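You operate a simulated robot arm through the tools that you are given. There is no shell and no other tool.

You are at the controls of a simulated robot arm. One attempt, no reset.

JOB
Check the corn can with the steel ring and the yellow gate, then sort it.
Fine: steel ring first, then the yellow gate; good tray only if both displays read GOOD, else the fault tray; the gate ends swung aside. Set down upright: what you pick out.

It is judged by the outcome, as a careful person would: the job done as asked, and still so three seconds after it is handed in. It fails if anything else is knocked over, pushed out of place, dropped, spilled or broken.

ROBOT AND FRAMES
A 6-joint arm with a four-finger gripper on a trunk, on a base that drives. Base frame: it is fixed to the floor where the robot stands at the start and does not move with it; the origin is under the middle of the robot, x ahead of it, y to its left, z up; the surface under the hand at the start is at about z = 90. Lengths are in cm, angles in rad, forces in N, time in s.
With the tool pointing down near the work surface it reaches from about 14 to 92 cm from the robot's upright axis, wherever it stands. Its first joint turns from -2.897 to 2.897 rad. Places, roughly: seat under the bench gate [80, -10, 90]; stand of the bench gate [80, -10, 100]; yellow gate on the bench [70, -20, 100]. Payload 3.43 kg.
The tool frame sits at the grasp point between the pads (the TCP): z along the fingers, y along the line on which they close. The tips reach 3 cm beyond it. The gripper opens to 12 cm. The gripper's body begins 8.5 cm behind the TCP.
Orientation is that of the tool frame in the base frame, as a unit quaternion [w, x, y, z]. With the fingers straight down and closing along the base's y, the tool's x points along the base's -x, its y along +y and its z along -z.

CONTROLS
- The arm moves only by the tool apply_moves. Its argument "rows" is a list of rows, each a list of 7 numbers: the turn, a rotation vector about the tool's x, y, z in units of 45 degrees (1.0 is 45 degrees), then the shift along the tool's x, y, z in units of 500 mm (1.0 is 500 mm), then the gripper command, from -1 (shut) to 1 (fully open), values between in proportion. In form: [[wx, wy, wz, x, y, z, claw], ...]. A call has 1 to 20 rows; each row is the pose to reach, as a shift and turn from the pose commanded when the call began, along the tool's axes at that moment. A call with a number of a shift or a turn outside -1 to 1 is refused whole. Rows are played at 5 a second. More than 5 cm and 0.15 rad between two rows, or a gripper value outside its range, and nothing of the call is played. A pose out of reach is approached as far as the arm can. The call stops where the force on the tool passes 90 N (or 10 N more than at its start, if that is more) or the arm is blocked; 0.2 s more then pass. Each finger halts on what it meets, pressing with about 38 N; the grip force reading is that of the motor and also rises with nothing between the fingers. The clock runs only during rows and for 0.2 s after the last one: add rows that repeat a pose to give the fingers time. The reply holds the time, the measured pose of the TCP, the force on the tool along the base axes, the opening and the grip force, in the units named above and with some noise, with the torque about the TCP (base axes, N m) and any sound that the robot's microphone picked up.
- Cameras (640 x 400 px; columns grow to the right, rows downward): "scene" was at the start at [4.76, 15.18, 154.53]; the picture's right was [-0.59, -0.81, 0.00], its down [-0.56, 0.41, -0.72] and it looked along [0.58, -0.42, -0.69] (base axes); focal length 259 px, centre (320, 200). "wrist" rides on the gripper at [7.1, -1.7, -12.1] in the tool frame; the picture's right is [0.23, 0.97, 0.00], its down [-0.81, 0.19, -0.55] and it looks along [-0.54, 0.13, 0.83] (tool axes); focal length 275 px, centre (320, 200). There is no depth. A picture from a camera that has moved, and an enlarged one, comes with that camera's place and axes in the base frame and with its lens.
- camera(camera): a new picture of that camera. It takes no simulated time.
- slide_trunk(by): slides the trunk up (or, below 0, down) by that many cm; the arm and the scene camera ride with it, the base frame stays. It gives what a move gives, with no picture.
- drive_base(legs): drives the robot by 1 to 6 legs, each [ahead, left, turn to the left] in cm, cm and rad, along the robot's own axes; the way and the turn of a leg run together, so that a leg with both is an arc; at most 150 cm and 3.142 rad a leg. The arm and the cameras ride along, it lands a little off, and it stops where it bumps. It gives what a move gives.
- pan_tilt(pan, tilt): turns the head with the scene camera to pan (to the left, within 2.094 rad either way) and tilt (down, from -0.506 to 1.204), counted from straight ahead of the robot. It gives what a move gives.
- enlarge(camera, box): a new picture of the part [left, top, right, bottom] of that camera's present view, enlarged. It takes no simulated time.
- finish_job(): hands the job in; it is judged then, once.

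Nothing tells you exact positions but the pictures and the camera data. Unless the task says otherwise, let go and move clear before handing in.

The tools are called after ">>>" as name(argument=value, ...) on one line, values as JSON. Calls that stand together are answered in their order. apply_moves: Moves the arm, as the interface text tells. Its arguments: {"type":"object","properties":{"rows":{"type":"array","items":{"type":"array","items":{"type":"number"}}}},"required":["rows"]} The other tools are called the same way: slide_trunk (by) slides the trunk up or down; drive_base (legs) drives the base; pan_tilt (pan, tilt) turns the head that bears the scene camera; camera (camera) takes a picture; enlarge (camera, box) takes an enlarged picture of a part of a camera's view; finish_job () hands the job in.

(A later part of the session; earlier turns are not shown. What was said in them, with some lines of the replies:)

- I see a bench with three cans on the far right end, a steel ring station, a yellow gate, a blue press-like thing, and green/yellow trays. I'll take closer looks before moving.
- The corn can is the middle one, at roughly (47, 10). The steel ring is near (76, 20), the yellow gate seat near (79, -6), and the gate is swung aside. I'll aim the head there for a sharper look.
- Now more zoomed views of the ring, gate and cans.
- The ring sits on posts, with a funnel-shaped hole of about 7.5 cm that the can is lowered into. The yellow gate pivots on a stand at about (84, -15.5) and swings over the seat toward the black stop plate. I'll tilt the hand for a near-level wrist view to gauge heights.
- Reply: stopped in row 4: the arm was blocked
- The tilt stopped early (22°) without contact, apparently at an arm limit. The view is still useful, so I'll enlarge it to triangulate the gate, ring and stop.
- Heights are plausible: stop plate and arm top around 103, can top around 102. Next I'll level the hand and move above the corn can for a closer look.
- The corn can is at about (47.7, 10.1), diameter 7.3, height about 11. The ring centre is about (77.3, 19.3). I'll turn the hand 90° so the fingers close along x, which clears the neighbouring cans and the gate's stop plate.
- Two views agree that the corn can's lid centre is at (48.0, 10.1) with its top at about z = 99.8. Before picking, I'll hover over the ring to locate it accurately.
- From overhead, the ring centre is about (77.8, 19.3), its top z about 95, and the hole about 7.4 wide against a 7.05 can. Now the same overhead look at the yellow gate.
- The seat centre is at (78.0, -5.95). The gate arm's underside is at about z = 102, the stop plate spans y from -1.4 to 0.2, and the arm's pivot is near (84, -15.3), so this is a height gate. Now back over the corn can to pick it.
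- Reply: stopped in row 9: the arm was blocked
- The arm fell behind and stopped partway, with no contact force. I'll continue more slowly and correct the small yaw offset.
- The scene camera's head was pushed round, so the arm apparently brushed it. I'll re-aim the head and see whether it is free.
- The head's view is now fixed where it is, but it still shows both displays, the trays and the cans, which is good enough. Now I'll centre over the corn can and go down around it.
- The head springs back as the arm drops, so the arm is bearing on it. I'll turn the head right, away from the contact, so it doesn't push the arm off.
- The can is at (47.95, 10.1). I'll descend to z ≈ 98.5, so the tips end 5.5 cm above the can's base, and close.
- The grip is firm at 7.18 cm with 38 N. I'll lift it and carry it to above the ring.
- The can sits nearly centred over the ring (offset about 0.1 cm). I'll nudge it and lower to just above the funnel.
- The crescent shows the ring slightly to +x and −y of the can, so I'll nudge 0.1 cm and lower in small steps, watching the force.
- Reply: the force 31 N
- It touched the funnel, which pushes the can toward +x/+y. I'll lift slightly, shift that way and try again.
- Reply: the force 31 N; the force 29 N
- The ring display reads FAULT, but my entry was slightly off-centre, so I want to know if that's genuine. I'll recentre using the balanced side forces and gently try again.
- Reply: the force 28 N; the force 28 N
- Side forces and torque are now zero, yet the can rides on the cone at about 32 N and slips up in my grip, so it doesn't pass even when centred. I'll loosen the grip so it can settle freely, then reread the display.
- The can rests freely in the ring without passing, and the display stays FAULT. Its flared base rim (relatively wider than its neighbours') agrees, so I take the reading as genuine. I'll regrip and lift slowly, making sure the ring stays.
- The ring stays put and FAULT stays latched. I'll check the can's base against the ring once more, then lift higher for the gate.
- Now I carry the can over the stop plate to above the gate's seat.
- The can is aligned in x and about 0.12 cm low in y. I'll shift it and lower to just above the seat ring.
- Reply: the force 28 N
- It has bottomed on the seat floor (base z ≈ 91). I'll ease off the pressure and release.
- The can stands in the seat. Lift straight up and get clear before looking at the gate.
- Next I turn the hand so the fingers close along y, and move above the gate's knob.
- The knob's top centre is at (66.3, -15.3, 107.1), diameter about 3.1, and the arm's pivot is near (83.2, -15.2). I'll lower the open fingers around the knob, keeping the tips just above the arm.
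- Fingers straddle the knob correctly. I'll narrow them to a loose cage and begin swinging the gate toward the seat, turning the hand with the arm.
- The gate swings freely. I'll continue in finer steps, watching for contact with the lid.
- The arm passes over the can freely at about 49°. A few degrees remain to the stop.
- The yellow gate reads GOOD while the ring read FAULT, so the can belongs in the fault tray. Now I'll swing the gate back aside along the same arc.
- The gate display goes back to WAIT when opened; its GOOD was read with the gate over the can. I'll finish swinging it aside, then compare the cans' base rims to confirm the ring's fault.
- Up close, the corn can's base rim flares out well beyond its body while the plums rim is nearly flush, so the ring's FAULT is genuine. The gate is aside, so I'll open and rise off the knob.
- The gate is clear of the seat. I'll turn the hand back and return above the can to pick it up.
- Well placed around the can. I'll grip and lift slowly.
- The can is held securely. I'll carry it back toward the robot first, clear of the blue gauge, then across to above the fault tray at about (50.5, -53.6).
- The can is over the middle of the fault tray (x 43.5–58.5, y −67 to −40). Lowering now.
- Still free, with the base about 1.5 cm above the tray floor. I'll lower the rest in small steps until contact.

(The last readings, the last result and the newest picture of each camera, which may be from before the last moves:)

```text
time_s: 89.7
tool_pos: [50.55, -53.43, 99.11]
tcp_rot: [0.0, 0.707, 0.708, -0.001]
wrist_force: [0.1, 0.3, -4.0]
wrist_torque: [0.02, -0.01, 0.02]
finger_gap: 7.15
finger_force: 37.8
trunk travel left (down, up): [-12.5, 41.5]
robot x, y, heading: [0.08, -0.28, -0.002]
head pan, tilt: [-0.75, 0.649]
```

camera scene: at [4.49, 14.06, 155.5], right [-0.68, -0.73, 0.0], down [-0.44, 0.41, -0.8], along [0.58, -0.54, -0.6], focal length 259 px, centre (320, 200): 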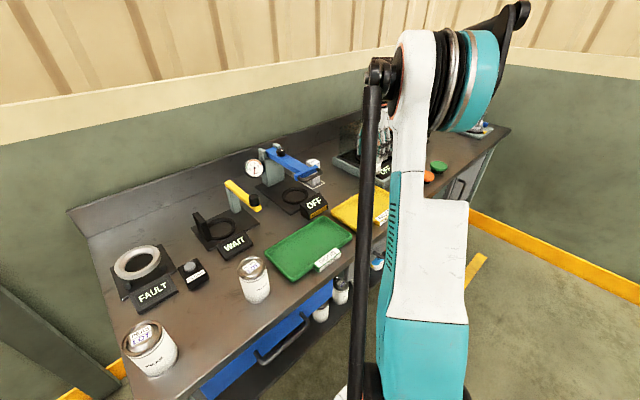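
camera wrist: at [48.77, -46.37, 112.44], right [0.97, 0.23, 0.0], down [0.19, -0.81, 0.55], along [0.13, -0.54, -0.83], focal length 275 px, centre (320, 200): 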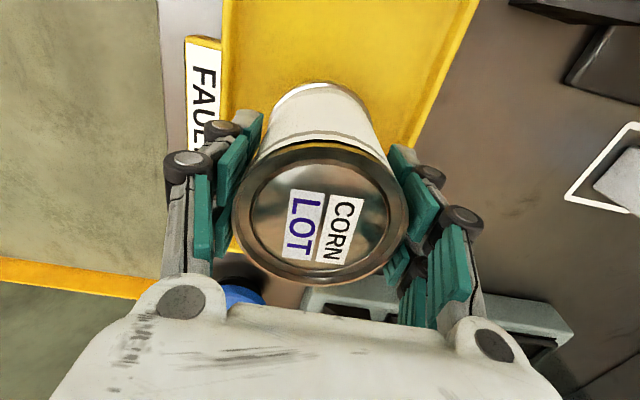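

>>> apply_moves(rows=[[0, 0, 0, 0, 0, 0.004, -1], [0, 0, 0, 0, 0, 0.006, -1], [0, 0, 0, 0, 0, 0.006, -1]])

>>> apply_moves(rows=[[0, 0, 0, 0, 0, 0.003, -1], [0, 0, 0, 0, 0, 0.004, -1], [0, 0, 0, 0, 0, 0.004, -1]])

```text
time_s: 90.5
tool_pos: [50.6, -53.42, 99.03]
tcp_rot: [-0.001, 0.707, 0.708, -0.001]
wrist_force: [-0.1, 0.0, -4.4]
wrist_torque: [0.0, -0.01, 0.0]
finger_gap: 7.15
finger_force: 37.7
trunk travel left (down, up): [-12.5, 41.5]
robot x, y, heading: [0.26, -0.01, -0.001]
head pan, tilt: [-0.75, 0.649]
```

```text
time_s: 91.2
tool_pos: [50.49, -53.4, 98.66]
tcp_rot: [0.0, 0.706, 0.708, -0.002]
wrist_force: [0.7, 0.4, -4.1]
wrist_torque: [0.0, 0.01, -0.01]
finger_gap: 7.17
finger_force: 38.3
trunk travel left (down, up): [-12.5, 41.5]
robot x, y, heading: [-0.06, 0.18, -0.006]
head pan, tilt: [-0.75, 0.649]
```

>>> apply_moves(rows=[[0, 0, 0, 0, 0, 0.003, -1], [0, 0, 0, 0, 0, 0.004, -1], [0, 0, 0, 0, 0, 0.004, -1]])

>>> apply_moves(rows=[[0, 0, 0, 0, 0, 0.003, -1], [0, 0, 0, 0, 0, 0.003, -1]])

```text
time_s: 92.0
tool_pos: [50.48, -53.5, 98.5]
tcp_rot: [-0.001, 0.706, 0.708, -0.001]
wrist_force: [-0.1, -0.3, -4.6]
wrist_torque: [0.0, 0.03, 0.02]
finger_gap: 7.16
finger_force: 37.4
trunk travel left (down, up): [-12.5, 41.5]
robot x, y, heading: [-0.06, 0.13, -0.002]
head pan, tilt: [-0.75, 0.649]
```

```text
time_s: 92.7
tool_pos: [50.48, -53.47, 98.32]
tcp_rot: [-0.001, 0.706, 0.708, 0.0]
wrist_force: [-0.1, -1.0, -3.9]
wrist_torque: [0.01, 0.0, 0.03]
finger_gap: 7.12
finger_force: 38.6
trunk travel left (down, up): [-12.5, 41.5]
robot x, y, heading: [-0.05, 0.09, 0.002]
head pan, tilt: [-0.75, 0.649]
```

>>> apply_moves(rows=[[0, 0, 0, 0, 0, 0.003, -1], [0, 0, 0, 0, 0, 0.004, -1], [0, 0, 0, 0, 0, 0.004, -1]])

>>> enlarge(camera="wrist", box=[230, 30, 410, 170])

```text
time_s: 93.5
tool_pos: [50.47, -53.56, 98.18]
tcp_rot: [0.001, 0.707, 0.708, -0.001]
wrist_force: [5.9, -9.6, 26.3]
wrist_torque: [-0.28, -0.2, 0.06]
finger_gap: 7.16
finger_force: 38.0
trunk travel left (down, up): [-12.5, 41.5]
robot x, y, heading: [0.43, -0.15, -0.003]
head pan, tilt: [-0.75, 0.649]
```

```text
2.86 times, centred on (320, 100) of wrist
camera zoom: at [48.69, -46.29, 110.32], right [0.97, 0.23, 0.0], down [0.19, -0.81, 0.55], along [0.13, -0.54, -0.83], focal length 786 px, centre (320, 486)
```

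zoom: 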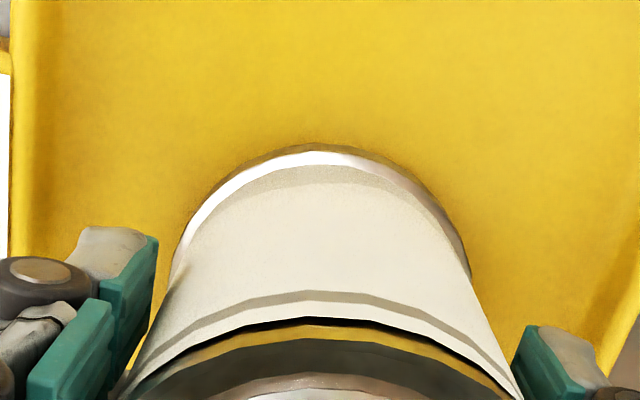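

The can touched down flat on the tray floor, well inside it. I'll ease off the pressure and release, then lift straight up.

>>> apply_moves(rows=[[0, 0, 0, 0, 0, -0.002, -1], [0, 0, 0, 0, 0, -0.003, -0.5], [0, 0, 0, 0, 0, -0.003, 0.1], [0, 0, 0, 0, 0, -0.003, 0.5], [0, 0, 0, 0, 0, -0.003, 0.6], [0, 0, 0, 0, 0, -0.003, 0.6]])

>>> apply_moves(rows=[[0, 0, 0, 0, 0, -0.02, 0.6], [0, 0, 0, 0, 0, -0.07, 0.6], [0, 0, 0, 0, 0, -0.13, 0.6], [0, 0, 0, 0, 0, -0.19, 0.6], [0, 0, 0, 0, 0, -0.25, 0.6], [0, 0, 0, 0, 0, -0.32, 0.6], [0, 0, 0, 0, 0, -0.4, 0.6], [0, 0, 0, 0, 0, -0.4, 0.6]])

>>> camera(camera="wrist")

>>> camera(camera="scene")

```text
time_s: 94.8
tool_pos: [50.47, -53.45, 98.4]
tcp_rot: [-0.001, 0.706, 0.708, 0.0]
wrist_force: [-0.1, 0.7, -0.1]
wrist_torque: [0.01, -0.03, 0.0]
finger_gap: 9.61
finger_force: 0.0
trunk travel left (down, up): [-12.5, 41.5]
robot x, y, heading: [0.2, -0.03, -0.002]
head pan, tilt: [-0.75, 0.649]
```

```text
time_s: 96.7
tool_pos: [50.32, -53.38, 118.35]
tcp_rot: [-0.001, 0.706, 0.708, 0.0]
wrist_force: [0.5, -0.4, 0.9]
wrist_torque: [-0.04, -0.02, 0.01]
finger_gap: 9.59
finger_force: 0.0
trunk travel left (down, up): [-12.5, 41.5]
robot x, y, heading: [0.08, 0.1, -0.003]
head pan, tilt: [-0.75, 0.649]
```

```text
taken
camera wrist: at [48.6, -46.29, 130.36], right [0.97, 0.23, 0.0], down [0.19, -0.81, 0.55], along [0.13, -0.54, -0.83], focal length 275 px, centre (320, 200)
```

wrist: 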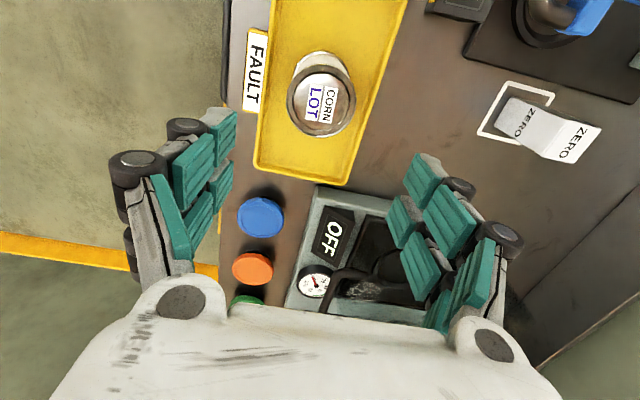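

```text
taken
camera scene: at [4.44, 14.11, 155.49], right [-0.68, -0.73, 0.0], down [-0.44, 0.41, -0.8], along [0.58, -0.54, -0.6], focal length 259 px, centre (320, 200)
```

scene: 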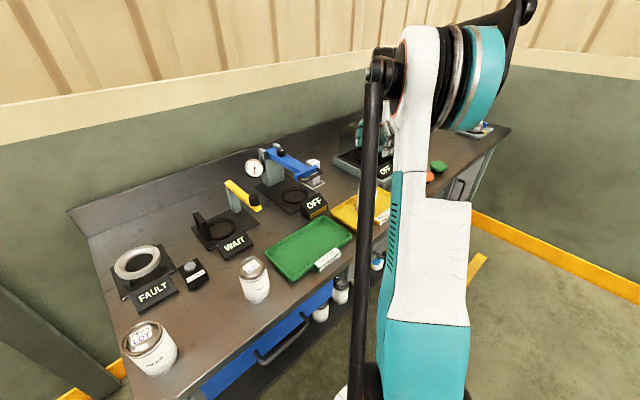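

>>> enlarge(camera="scene", box=[190, 150, 290, 260])

>>> enlarge(camera="wrist", box=[230, 0, 410, 190])

```text
3.64 times, centred on (240, 205) of scene
camera zoom: at [4.44, 14.11, 155.49], right [-0.68, -0.73, 0.0], down [-0.44, 0.41, -0.8], along [0.58, -0.54, -0.6], focal length 941 px, centre (611, 182)
```

zoom: 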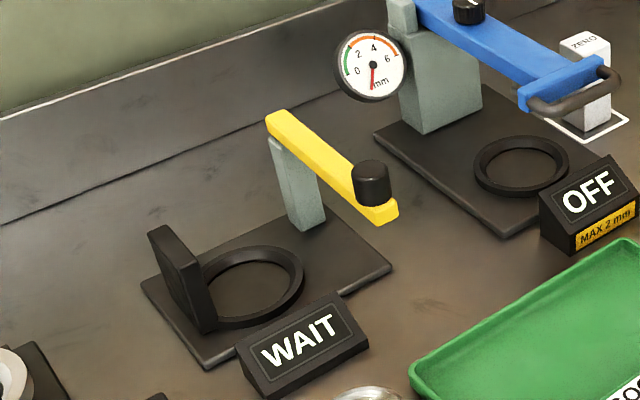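

```text
2.11 times, centred on (320, 95) of wrist
camera zoom: at [48.6, -46.29, 130.36], right [0.97, 0.23, 0.0], down [0.19, -0.81, 0.55], along [0.13, -0.54, -0.83], focal length 580 px, centre (320, 421)
```

zoom: 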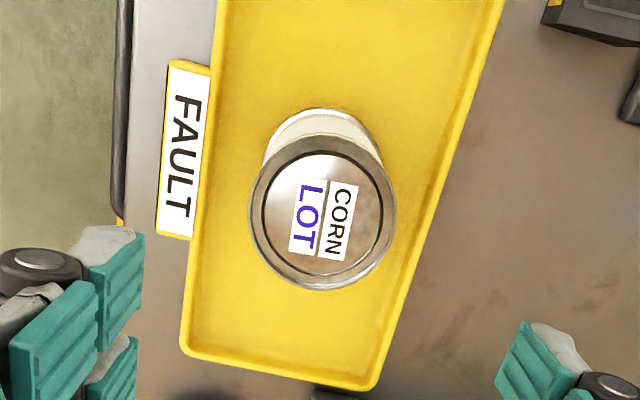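

The corn can stands upright in the fault tray: the ring read FAULT and the gate read GOOD. The gate is swung aside, everything else is in place and the hand is clear, so I'm handing in.

>>> finish_job()

```text
The job is handed in.
```

The corn can failed the steel ring, so it went to the fault tray. It is standing upright there, and the job is handed in.

- **Steel ring:** the display read FAULT. My first entry was slightly off-centre, so I recentred the can until the side forces were zero. It still would not pass, and it stayed put when I let go. Close up, its base rim looks flared compared with the plums can. I did not press CLEAR and repeat the test from scratch.
- **Yellow gate:** the arm swung over the can without touching it and the display read GOOD. It went back to WAIT when I opened the gate, which is now swung aside as it was at the start.
- **Scene camera:** early on the arm brushed the head and pushed the camera out of position. After the arm moved clear and I turned the head, the camera tracked its commanded position again.
- **Everything else:** the last pictures show the peas and plums cans, the ring and the rest of the bench in place. The ring display was still showing FAULT at hand-in.
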